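You operate a simulated robot arm through the tools that you are given. There is no shell and no other tool. Be economical: measure what you need, move in short steps, check, and stop when the job is done.

Carry out the task below with a simulated robot arm. There is one attempt and no reset: what you move stays moved.

TASK
Put the yellow roll tag in the green bench tray.
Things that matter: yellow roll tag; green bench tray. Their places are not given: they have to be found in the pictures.

Only the result counts: the job must be done as asked and must still hold three seconds after the hand-in. Knocking over, shifting, dropping, spilling or breaking anything else fails it.

THE ROBOT
A 6-joint arm with a two-finger parallel gripper, fixed in place. Base frame: the origin is at the foot of the arm, x ahead of it, y to its left, z up; the work surface is at about z = 0. Readings come in m, rad, newtons and seconds.
With the tool pointing down near the work surface it reaches from about 0.16 to 0.42 m from the base axis. Its first joint turns from -1.152 to 1.152 rad. Payload 1.57 kg.
The TCP is the grasp point between the finger pads, 0.03 m short of the fingertips. In the tool frame z runs along the fingers and y along their closing line. The gripper opens to 0.08 m. The fingers are 0.017 m wide and 0.012 m thick; the gripper's body (0.04 by 0.082 m) begins 0.08 m behind the TCP.
Orientation is that of the tool frame in the base frame, as a unit quaternion [x, y, z, w]. With the fingers straight down and closing along the base's y, the tool's x points along the base's -x, its y along +y and its z along -z.

THE INTERFACE
- The arm moves only by the tool arm_command. Its argument "steps" is a list that holds one entry, the list of rows, each a list of 7 numbers: the shift along the base's x, y, z in m, then the turn, a rotation vector about the base's x, y, z in rad, then the opening, from 0 (shut) to 1 (fully open). In form: [[[dx, dy, dz, ax, ay, az, hand], ...]]. A call has 1 to 20 rows; each row shifts and turns the commanded pose from where the row before left it. A row lasts 0.2 s, in which the tool goes at most 0.05 m and 0.15 rad; a call with a longer step from one row to the next is refused whole, and so is a gripper value outside its range. A pose out of reach is approached as far as the arm can. The call stops where the force on the tool passes 40 N (or 10 N more than at its start, if that is more) or the arm is blocked; 0.2 s more then pass. Each finger travels about 0.153 m/s and halts on what it meets, pressing with about 41 N; the grip force reading is that of the motor and also rises with nothing between the fingers. The clock runs only during rows and for 0.2 s after the last one: add rows that do not move to give the fingers time. The reply holds the time, the measured pose of the TCP, the force on the tool along the base axes, the opening and the grip force, in the units named above and with some noise, and new pictures: "pictures" is both (left out), scene, wrist or none.
- Cameras (640 x 400 px; columns grow to the right, rows downward): "scene" is fixed at [0.0456, -0.3187, 0.4298]; the picture's right is [0.87, -0.49, 0.00], its down [-0.25, -0.44, -0.86] and it looks along [0.43, 0.75, -0.51] (base axes); focal length 350 px, centre (320, 200). "wrist" rides on the gripper at [-0.032, 0, -0.078] in the tool frame; the picture's right is [0.00, -1.00, 0.00], its down [0.97, 0.00, -0.24] and it looks along [0.24, 0.00, 0.97] (tool axes); focal length 218 px, centre (320, 200).
- pixel_to_xyz(camera, pixels): for up to 12 pixels [column, row] of the newest picture of that camera ("zoom" is the newest enlarged one), the place [x, y, z] in the base frame of the surface seen there, good to about 0.003 m. It takes no simulated time.
- enlarge(camera, box): a new picture of the part [left, top, right, bottom] of that camera's present view, enlarged. It takes no simulated time.
- job_done(): hands the job in; it is judged then, once.

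Work in short steps. Measure before you move; look again where a grasp or a placing could have gone wrong, and mend it. You have 60 turns and 120 pictures in all, those below and enlarged ones among them. Open the gripper and draw the arm clear of the work before you hand the job in, unless the task says otherwise; then end with one line.

The tools are called after "Request:" by a JSON object that holds its "method" and its "body". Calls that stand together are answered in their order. arm_command: Moves the arm, as the interface text tells. Its arguments: {"type":"object","properties":{"steps":{"type":"array","items":{"type":"array","items":{"type":"array","items":{"type":"number"}}}},"pictures":{"type":"string","enum":["both","scene","wrist","none"]}},"required":["steps"]} The other tools are called the same way: pixel_to_xyz (camera, pixels) gives the place of the surface under pixels of a picture; enlarge (camera, box) takes an enlarged picture of a part of a camera's view; job_done () hands the job in.

At the start:

```text
time: 0.0
eef_pos: [0.2588, 0.0415, 0.2149]
ee_rot: [0.001, 1.0, 0.001, 0.001]
ft_force: [0.5, 0.0, 0.7]
finger_gap: 0.0799
finger_force: 0.0
```

scene: 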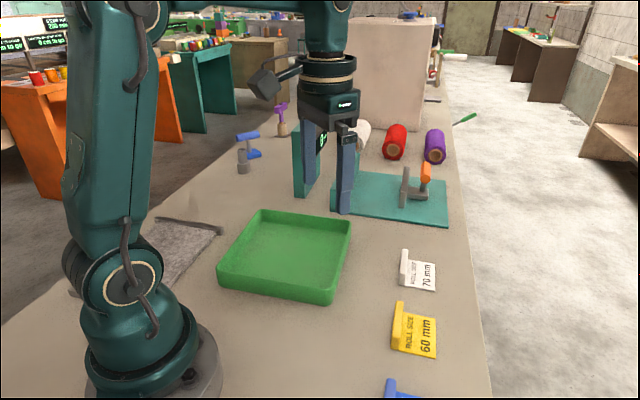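
wrist: 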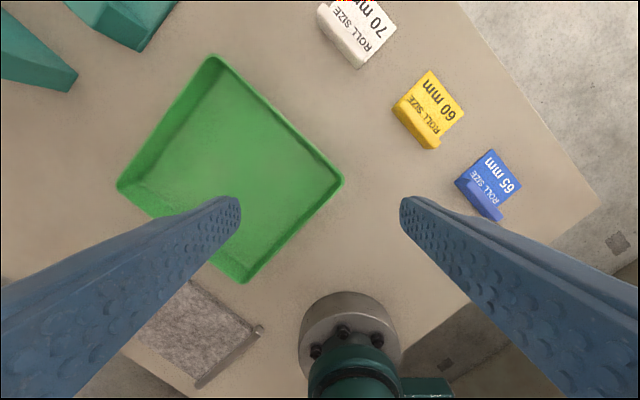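

The yellow tag is at about (415,330) in the scene and (430,108) in the wrist picture; the green tray is at (285,255). I enlarge the tag and measure both.

Request:
{"method": "enlarge", "body": {"camera": "scene", "box": [370, 280, 466, 370]}}

Request:
{"method": "enlarge", "body": {"camera": "wrist", "box": [370, 50, 498, 170]}}

Request:
{"method": "pixel_to_xyz", "body": {"camera": "scene", "pixels": [[398, 302], [394, 346], [404, 303], [402, 346], [437, 318], [435, 357], [415, 335], [280, 255], [265, 212], [350, 220], [332, 303], [220, 270]]}}

Request:
{"method": "pixel_to_xyz", "body": {"camera": "wrist", "pixels": [[430, 70], [465, 112], [438, 146], [395, 106], [400, 98], [435, 100], [415, 125], [230, 170], [210, 57], [342, 182], [243, 280], [120, 187]]}}

```text
4.44 times, centred on (418, 325) of scene
```

zoom: 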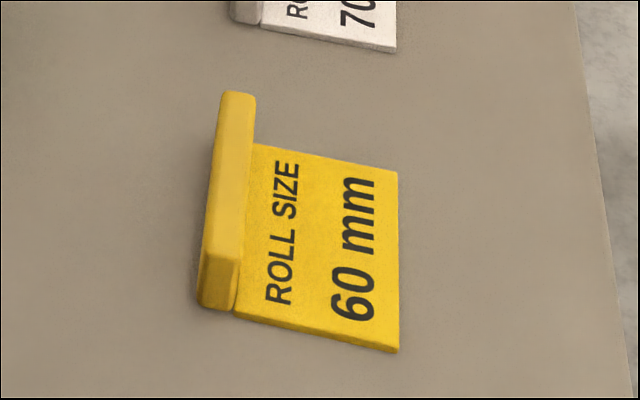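

```text
3.33 times, centred on (434, 110) of wrist
```

zoom: 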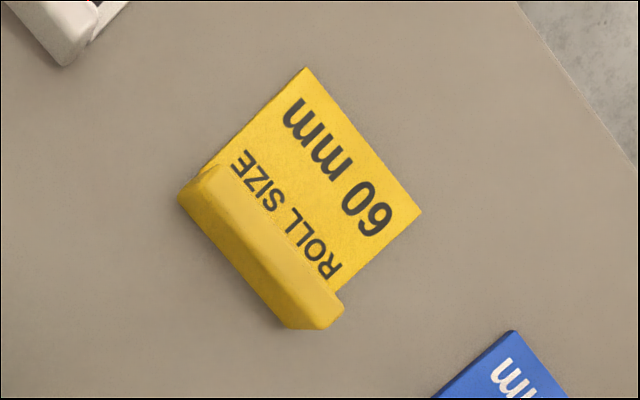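

```text
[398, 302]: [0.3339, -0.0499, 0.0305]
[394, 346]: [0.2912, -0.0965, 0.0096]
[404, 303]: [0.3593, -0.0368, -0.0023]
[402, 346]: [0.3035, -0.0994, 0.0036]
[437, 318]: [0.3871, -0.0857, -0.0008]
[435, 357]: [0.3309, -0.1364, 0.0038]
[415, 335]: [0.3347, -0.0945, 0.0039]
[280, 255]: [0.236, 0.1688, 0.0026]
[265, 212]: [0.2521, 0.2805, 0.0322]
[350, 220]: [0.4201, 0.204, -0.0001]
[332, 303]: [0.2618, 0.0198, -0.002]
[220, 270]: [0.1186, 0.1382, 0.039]
```

```text
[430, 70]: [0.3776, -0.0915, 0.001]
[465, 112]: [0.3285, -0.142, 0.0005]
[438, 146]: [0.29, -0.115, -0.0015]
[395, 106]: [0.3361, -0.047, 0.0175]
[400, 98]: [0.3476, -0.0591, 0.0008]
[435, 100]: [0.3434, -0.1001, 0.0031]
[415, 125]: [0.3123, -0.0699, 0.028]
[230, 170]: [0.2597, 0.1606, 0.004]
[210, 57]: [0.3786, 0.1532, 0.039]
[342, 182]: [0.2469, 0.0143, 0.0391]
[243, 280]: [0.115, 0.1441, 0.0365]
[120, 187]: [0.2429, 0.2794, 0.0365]
```

The tag has an upright lip along one side, which is good for gripping. I measure the lip's top and edges in the enlarged wrist picture.

Request:
{"method": "pixel_to_xyz", "body": {"camera": "zoom", "pixels": [[210, 175], [200, 188], [190, 205], [270, 230], [260, 245], [245, 260], [330, 300], [315, 315], [300, 325], [283, 325], [308, 70], [418, 212]]}}

```text
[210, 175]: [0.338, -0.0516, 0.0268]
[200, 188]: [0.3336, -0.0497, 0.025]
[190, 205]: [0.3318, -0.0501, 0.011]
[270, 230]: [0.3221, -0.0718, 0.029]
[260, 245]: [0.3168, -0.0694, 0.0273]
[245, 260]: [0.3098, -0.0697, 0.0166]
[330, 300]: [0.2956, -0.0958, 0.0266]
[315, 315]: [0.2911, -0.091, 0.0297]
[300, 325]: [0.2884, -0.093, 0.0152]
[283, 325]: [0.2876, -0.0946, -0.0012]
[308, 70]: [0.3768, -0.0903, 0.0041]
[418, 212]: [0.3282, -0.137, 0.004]
```

The lip runs about 44° in the xy plane, centred near (0.3165, -0.0715) with its top at 0.029. I move above it while turning 0.77 rad and partly closing.

Request:
{"method": "arm_command", "body": {"steps": [[[0.0096, -0.0188, -0.0158, 0, 0, 0.1283, 0.7], [0.0096, -0.0188, -0.0158, 0, 0, 0.1283, 0.7], [0.0096, -0.0188, -0.0158, 0, 0, 0.1283, 0.7], [0.0096, -0.0188, -0.0158, 0, 0, 0.1283, 0.7], [0.0096, -0.0188, -0.0158, 0, 0, 0.1283, 0.7], [0.0096, -0.0188, -0.0158, 0, 0, 0.1283, 0.7], [0, 0, 0, 0, 0, 0, 0.7]]]}}

```text
time: 1.6
eef_pos: [0.3152, -0.0702, 0.1185]
ee_rot: [-0.374, 0.927, 0.0, 0.0]
ft_force: [0.2, -0.1, -0.5]
finger_gap: 0.0562
finger_force: 0.1
```

scene: 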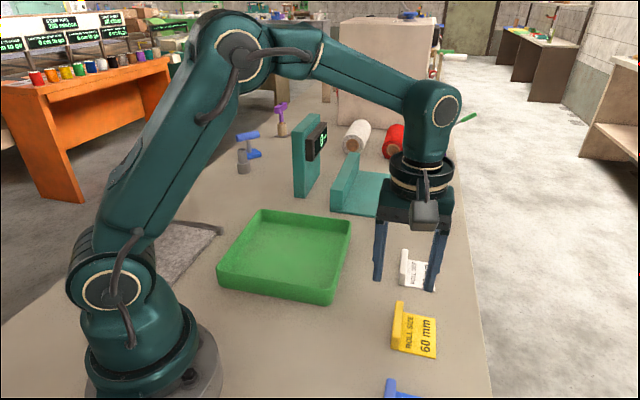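
wrist: 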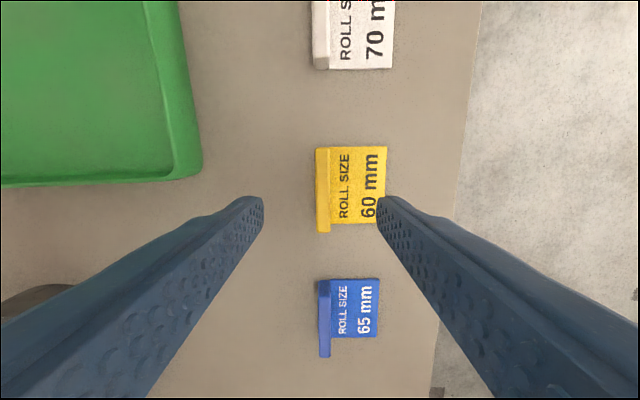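

The lip is now upright in the picture (cols 315-330, rows 148-232) between the fingers. I measure it again from closer.

Request:
{"method": "pixel_to_xyz", "body": {"camera": "wrist", "pixels": [[319, 155], [327, 155], [319, 190], [323, 190], [328, 190], [320, 225], [328, 225], [360, 190]]}}

```text
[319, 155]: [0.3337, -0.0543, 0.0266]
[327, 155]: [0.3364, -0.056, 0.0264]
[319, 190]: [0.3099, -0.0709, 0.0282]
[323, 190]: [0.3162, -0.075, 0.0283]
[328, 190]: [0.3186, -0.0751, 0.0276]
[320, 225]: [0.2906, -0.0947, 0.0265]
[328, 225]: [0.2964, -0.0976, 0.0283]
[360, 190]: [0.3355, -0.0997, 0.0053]
```

The lip centre is about (0.315, -0.0745). I descend to a TCP height of 0.04, which keeps the tips above the card.

Request:
{"method": "arm_command", "body": {"steps": [[[0, -0.004, -0.02, 0, 0, 0, 0.7], [0, 0, -0.02, 0, 0, 0, 0.7], [0, 0, -0.015, 0, 0, 0, 0.7], [0, 0, -0.013, 0, 0, 0, 0.7], [0, 0, -0.01, 0, 0, 0, 0.7], [0, 0, 0, 0, 0, 0, 0.7]]]}}

```text
time: 3.0
eef_pos: [0.316, -0.0741, 0.0424]
ee_rot: [-0.374, 0.927, 0.001, 0.0]
ft_force: [0.6, -0.4, 0.2]
finger_gap: 0.0563
finger_force: 0.0
```

scene: 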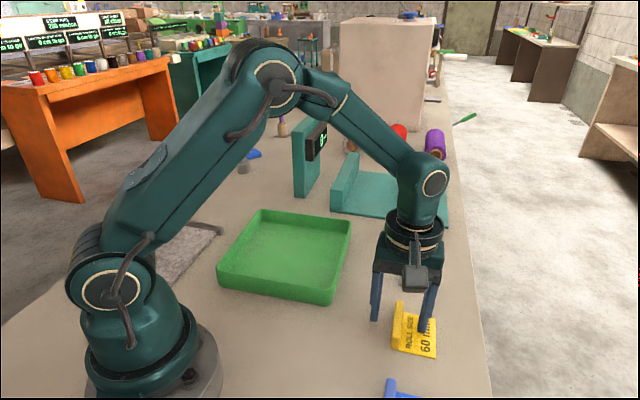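
wrist: 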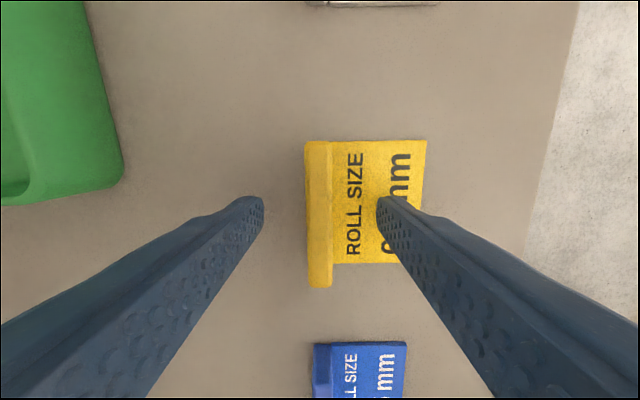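

The lip (cols 305-332) is between the finger tips (cols 262 and 378), roughly centred. I lower 2 mm more and close.

Request:
{"method": "arm_command", "body": {"steps": [[[0, 0, -0.002, 0, 0, 0, 0.7], [0, 0, 0, 0, 0, 0, 0.4], [0, 0, 0, 0, 0, 0, 0.2], [0, 0, 0, 0, 0, 0, 0.0], [0, 0, 0, 0, 0, 0, 0.0], [0, 0, 0, 0, 0, 0, 0.0]]]}}

```text
time: 4.4
eef_pos: [0.3155, -0.0743, 0.0411]
ee_rot: [-0.375, 0.927, 0.002, 0.0]
ft_force: [-0.5, -0.5, 0.2]
finger_gap: 0.0105
finger_force: 28.7
```

scene: 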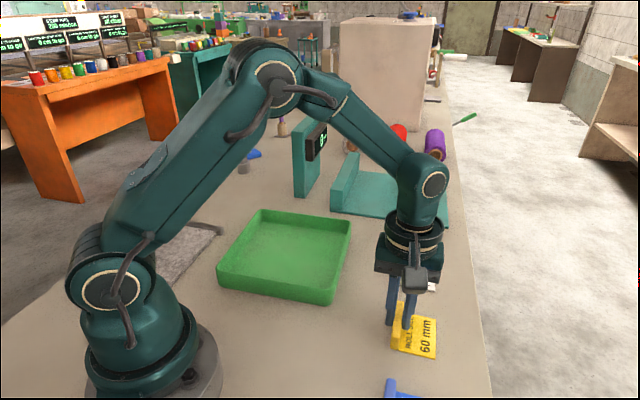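
wrist: 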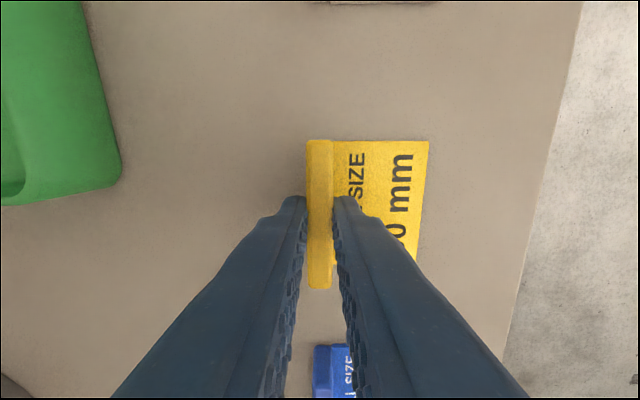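

The fingers hold the lip (gap 0.0105, 28.7 N). I lift straight up.

Request:
{"method": "arm_command", "body": {"steps": [[[0, 0, 0.01, 0, 0, 0, 0.0], [0, 0, 0.02, 0, 0, 0, 0.0], [0, 0, 0.03, 0, 0, 0, 0.0], [0, 0, 0.03, 0, 0, 0, 0.0], [0, 0, 0.01, 0, 0, 0, 0.0]]]}}

```text
time: 5.6
eef_pos: [0.3159, -0.0745, 0.1433]
ee_rot: [-0.376, 0.927, 0.001, 0.0]
ft_force: [-0.2, 0.3, 0.3]
finger_gap: 0.011
finger_force: 28.6
```

scene: 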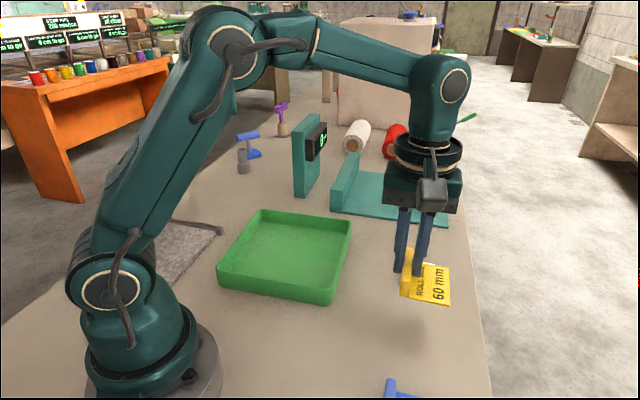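
wrist: 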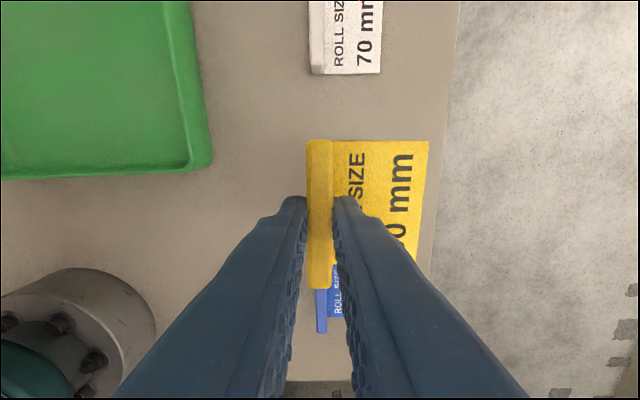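

The tag hangs level in the grip. I carry it over the tray to about (0.226, 0.168).

Request:
{"method": "arm_command", "body": {"steps": [[[-0.009, 0.02425, 0, 0, 0, 0, 0.0], [-0.009, 0.02425, 0, 0, 0, 0, 0.0], [-0.009, 0.02425, 0, 0, 0, 0, 0.0], [-0.009, 0.02425, 0, 0, 0, 0, 0.0], [-0.009, 0.02425, 0, 0, 0, 0, 0.0], [-0.009, 0.02425, 0, 0, 0, 0, 0.0], [-0.009, 0.02425, 0, 0, 0, 0, 0.0], [-0.009, 0.02425, 0, 0, 0, 0, 0.0], [-0.009, 0.02425, 0, 0, 0, 0, 0.0], [-0.009, 0.02425, 0, 0, 0, 0, 0.0], [0, 0, 0, 0, 0, 0, 0.0]]]}}

```text
time: 8.0
eef_pos: [0.2264, 0.1646, 0.141]
ee_rot: [-0.375, 0.927, 0.002, -0.001]
ft_force: [-0.2, 0.0, -0.3]
finger_gap: 0.0104
finger_force: 28.7
```

scene: 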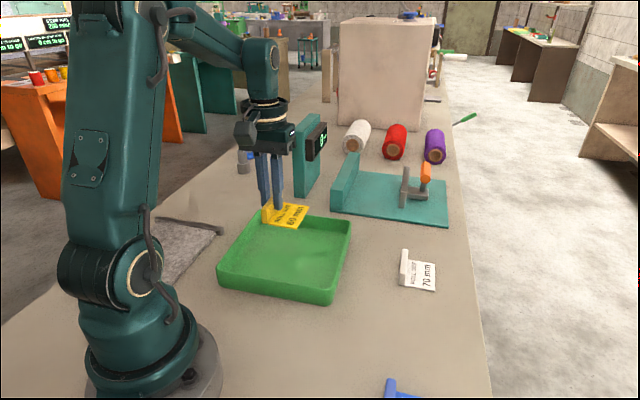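
wrist: 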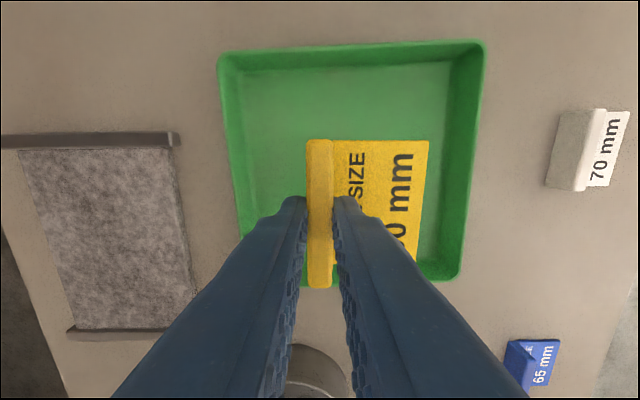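

The tag is above the tray's middle, within the walls. I lower it until just above the floor.

Request:
{"method": "arm_command", "body": {"steps": [[[0, 0, -0.02, 0, 0, 0, 0.0], [0, 0, -0.02, 0, 0, 0, 0.0], [0, 0, -0.02, 0, 0, 0, 0.0], [0, 0, -0.015, 0, 0, 0, 0.0], [0, 0, -0.01, 0, 0, 0, 0.0], [0, 0, -0.006, 0, 0, 0, 0.0], [0, 0, 0, 0, 0, 0, 0.0]]]}}

```text
time: 9.6
eef_pos: [0.2253, 0.1669, 0.0474]
ee_rot: [-0.374, 0.927, 0.001, 0.0]
ft_force: [-0.4, 0.6, -0.3]
finger_gap: 0.0107
finger_force: 28.4
```

scene: 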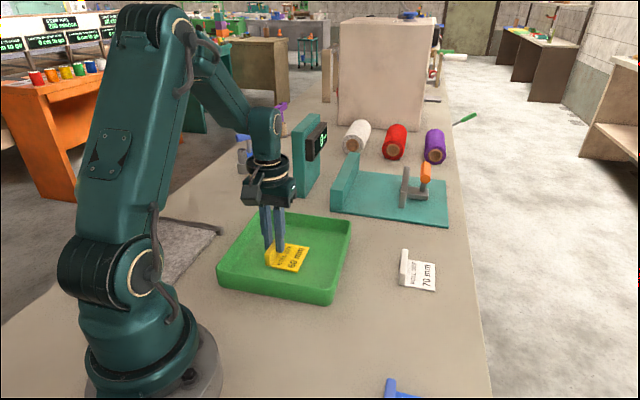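
wrist: 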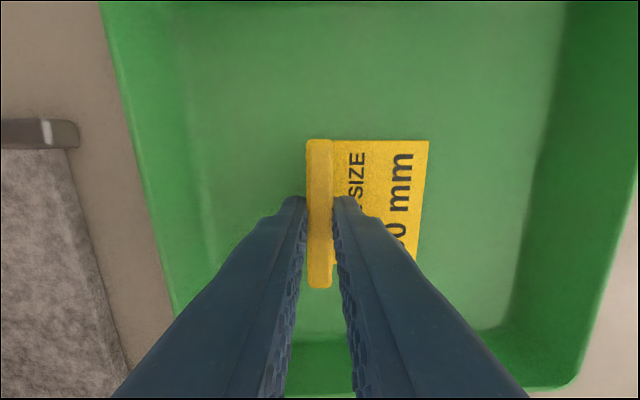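

The tag is well inside the tray, about 2–3 mm above the floor. I lower slightly, open to about half, and rise.

Request:
{"method": "arm_command", "body": {"steps": [[[0, 0, -0.002, 0, 0, 0, 0.0], [0, 0, 0, 0, 0, 0, 0.0], [0, 0, 0, 0, 0, 0, 0.25], [0, 0, 0, 0, 0, 0, 0.5], [0, 0, 0, 0, 0, 0, 0.5], [0, 0, 0.02, 0, 0, 0, 0.5], [0, 0, 0.03, 0, 0, 0, 0.5], [0, 0, 0.04, 0, 0, 0, 0.5], [0, 0, 0.04, 0, 0, 0, 0.5], [0, 0, 0.02, 0, 0, 0, 1.0], [0, 0, 0, 0, 0, 0, 1.0]]]}}

```text
time: 12.0
eef_pos: [0.2242, 0.1652, 0.1985]
ee_rot: [-0.375, 0.927, 0.0, 0.0]
ft_force: [-0.1, 0.5, -0.4]
finger_gap: 0.0801
finger_force: 0.1
```

scene: 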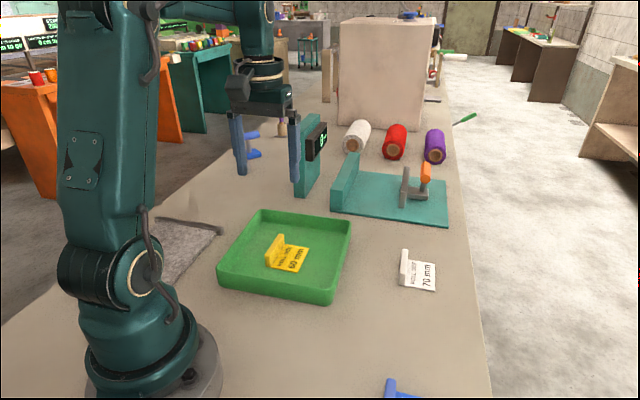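
wrist: 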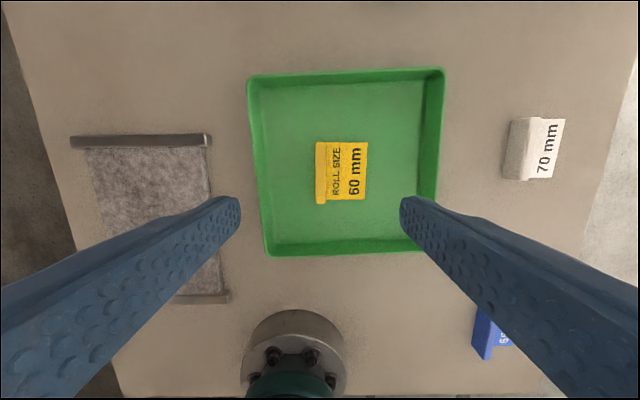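

The tag lies flat in the tray (scene 288,255), the gripper is open and clear, and the rest is undisturbed. I hand the job in.

Request:
{"method": "job_done", "body": {}}

```text
The job is handed in.
```

The yellow roll tag is lying flat in the green bench tray. The gripper is open and clear above it, nothing else was disturbed, and the job is handed in.
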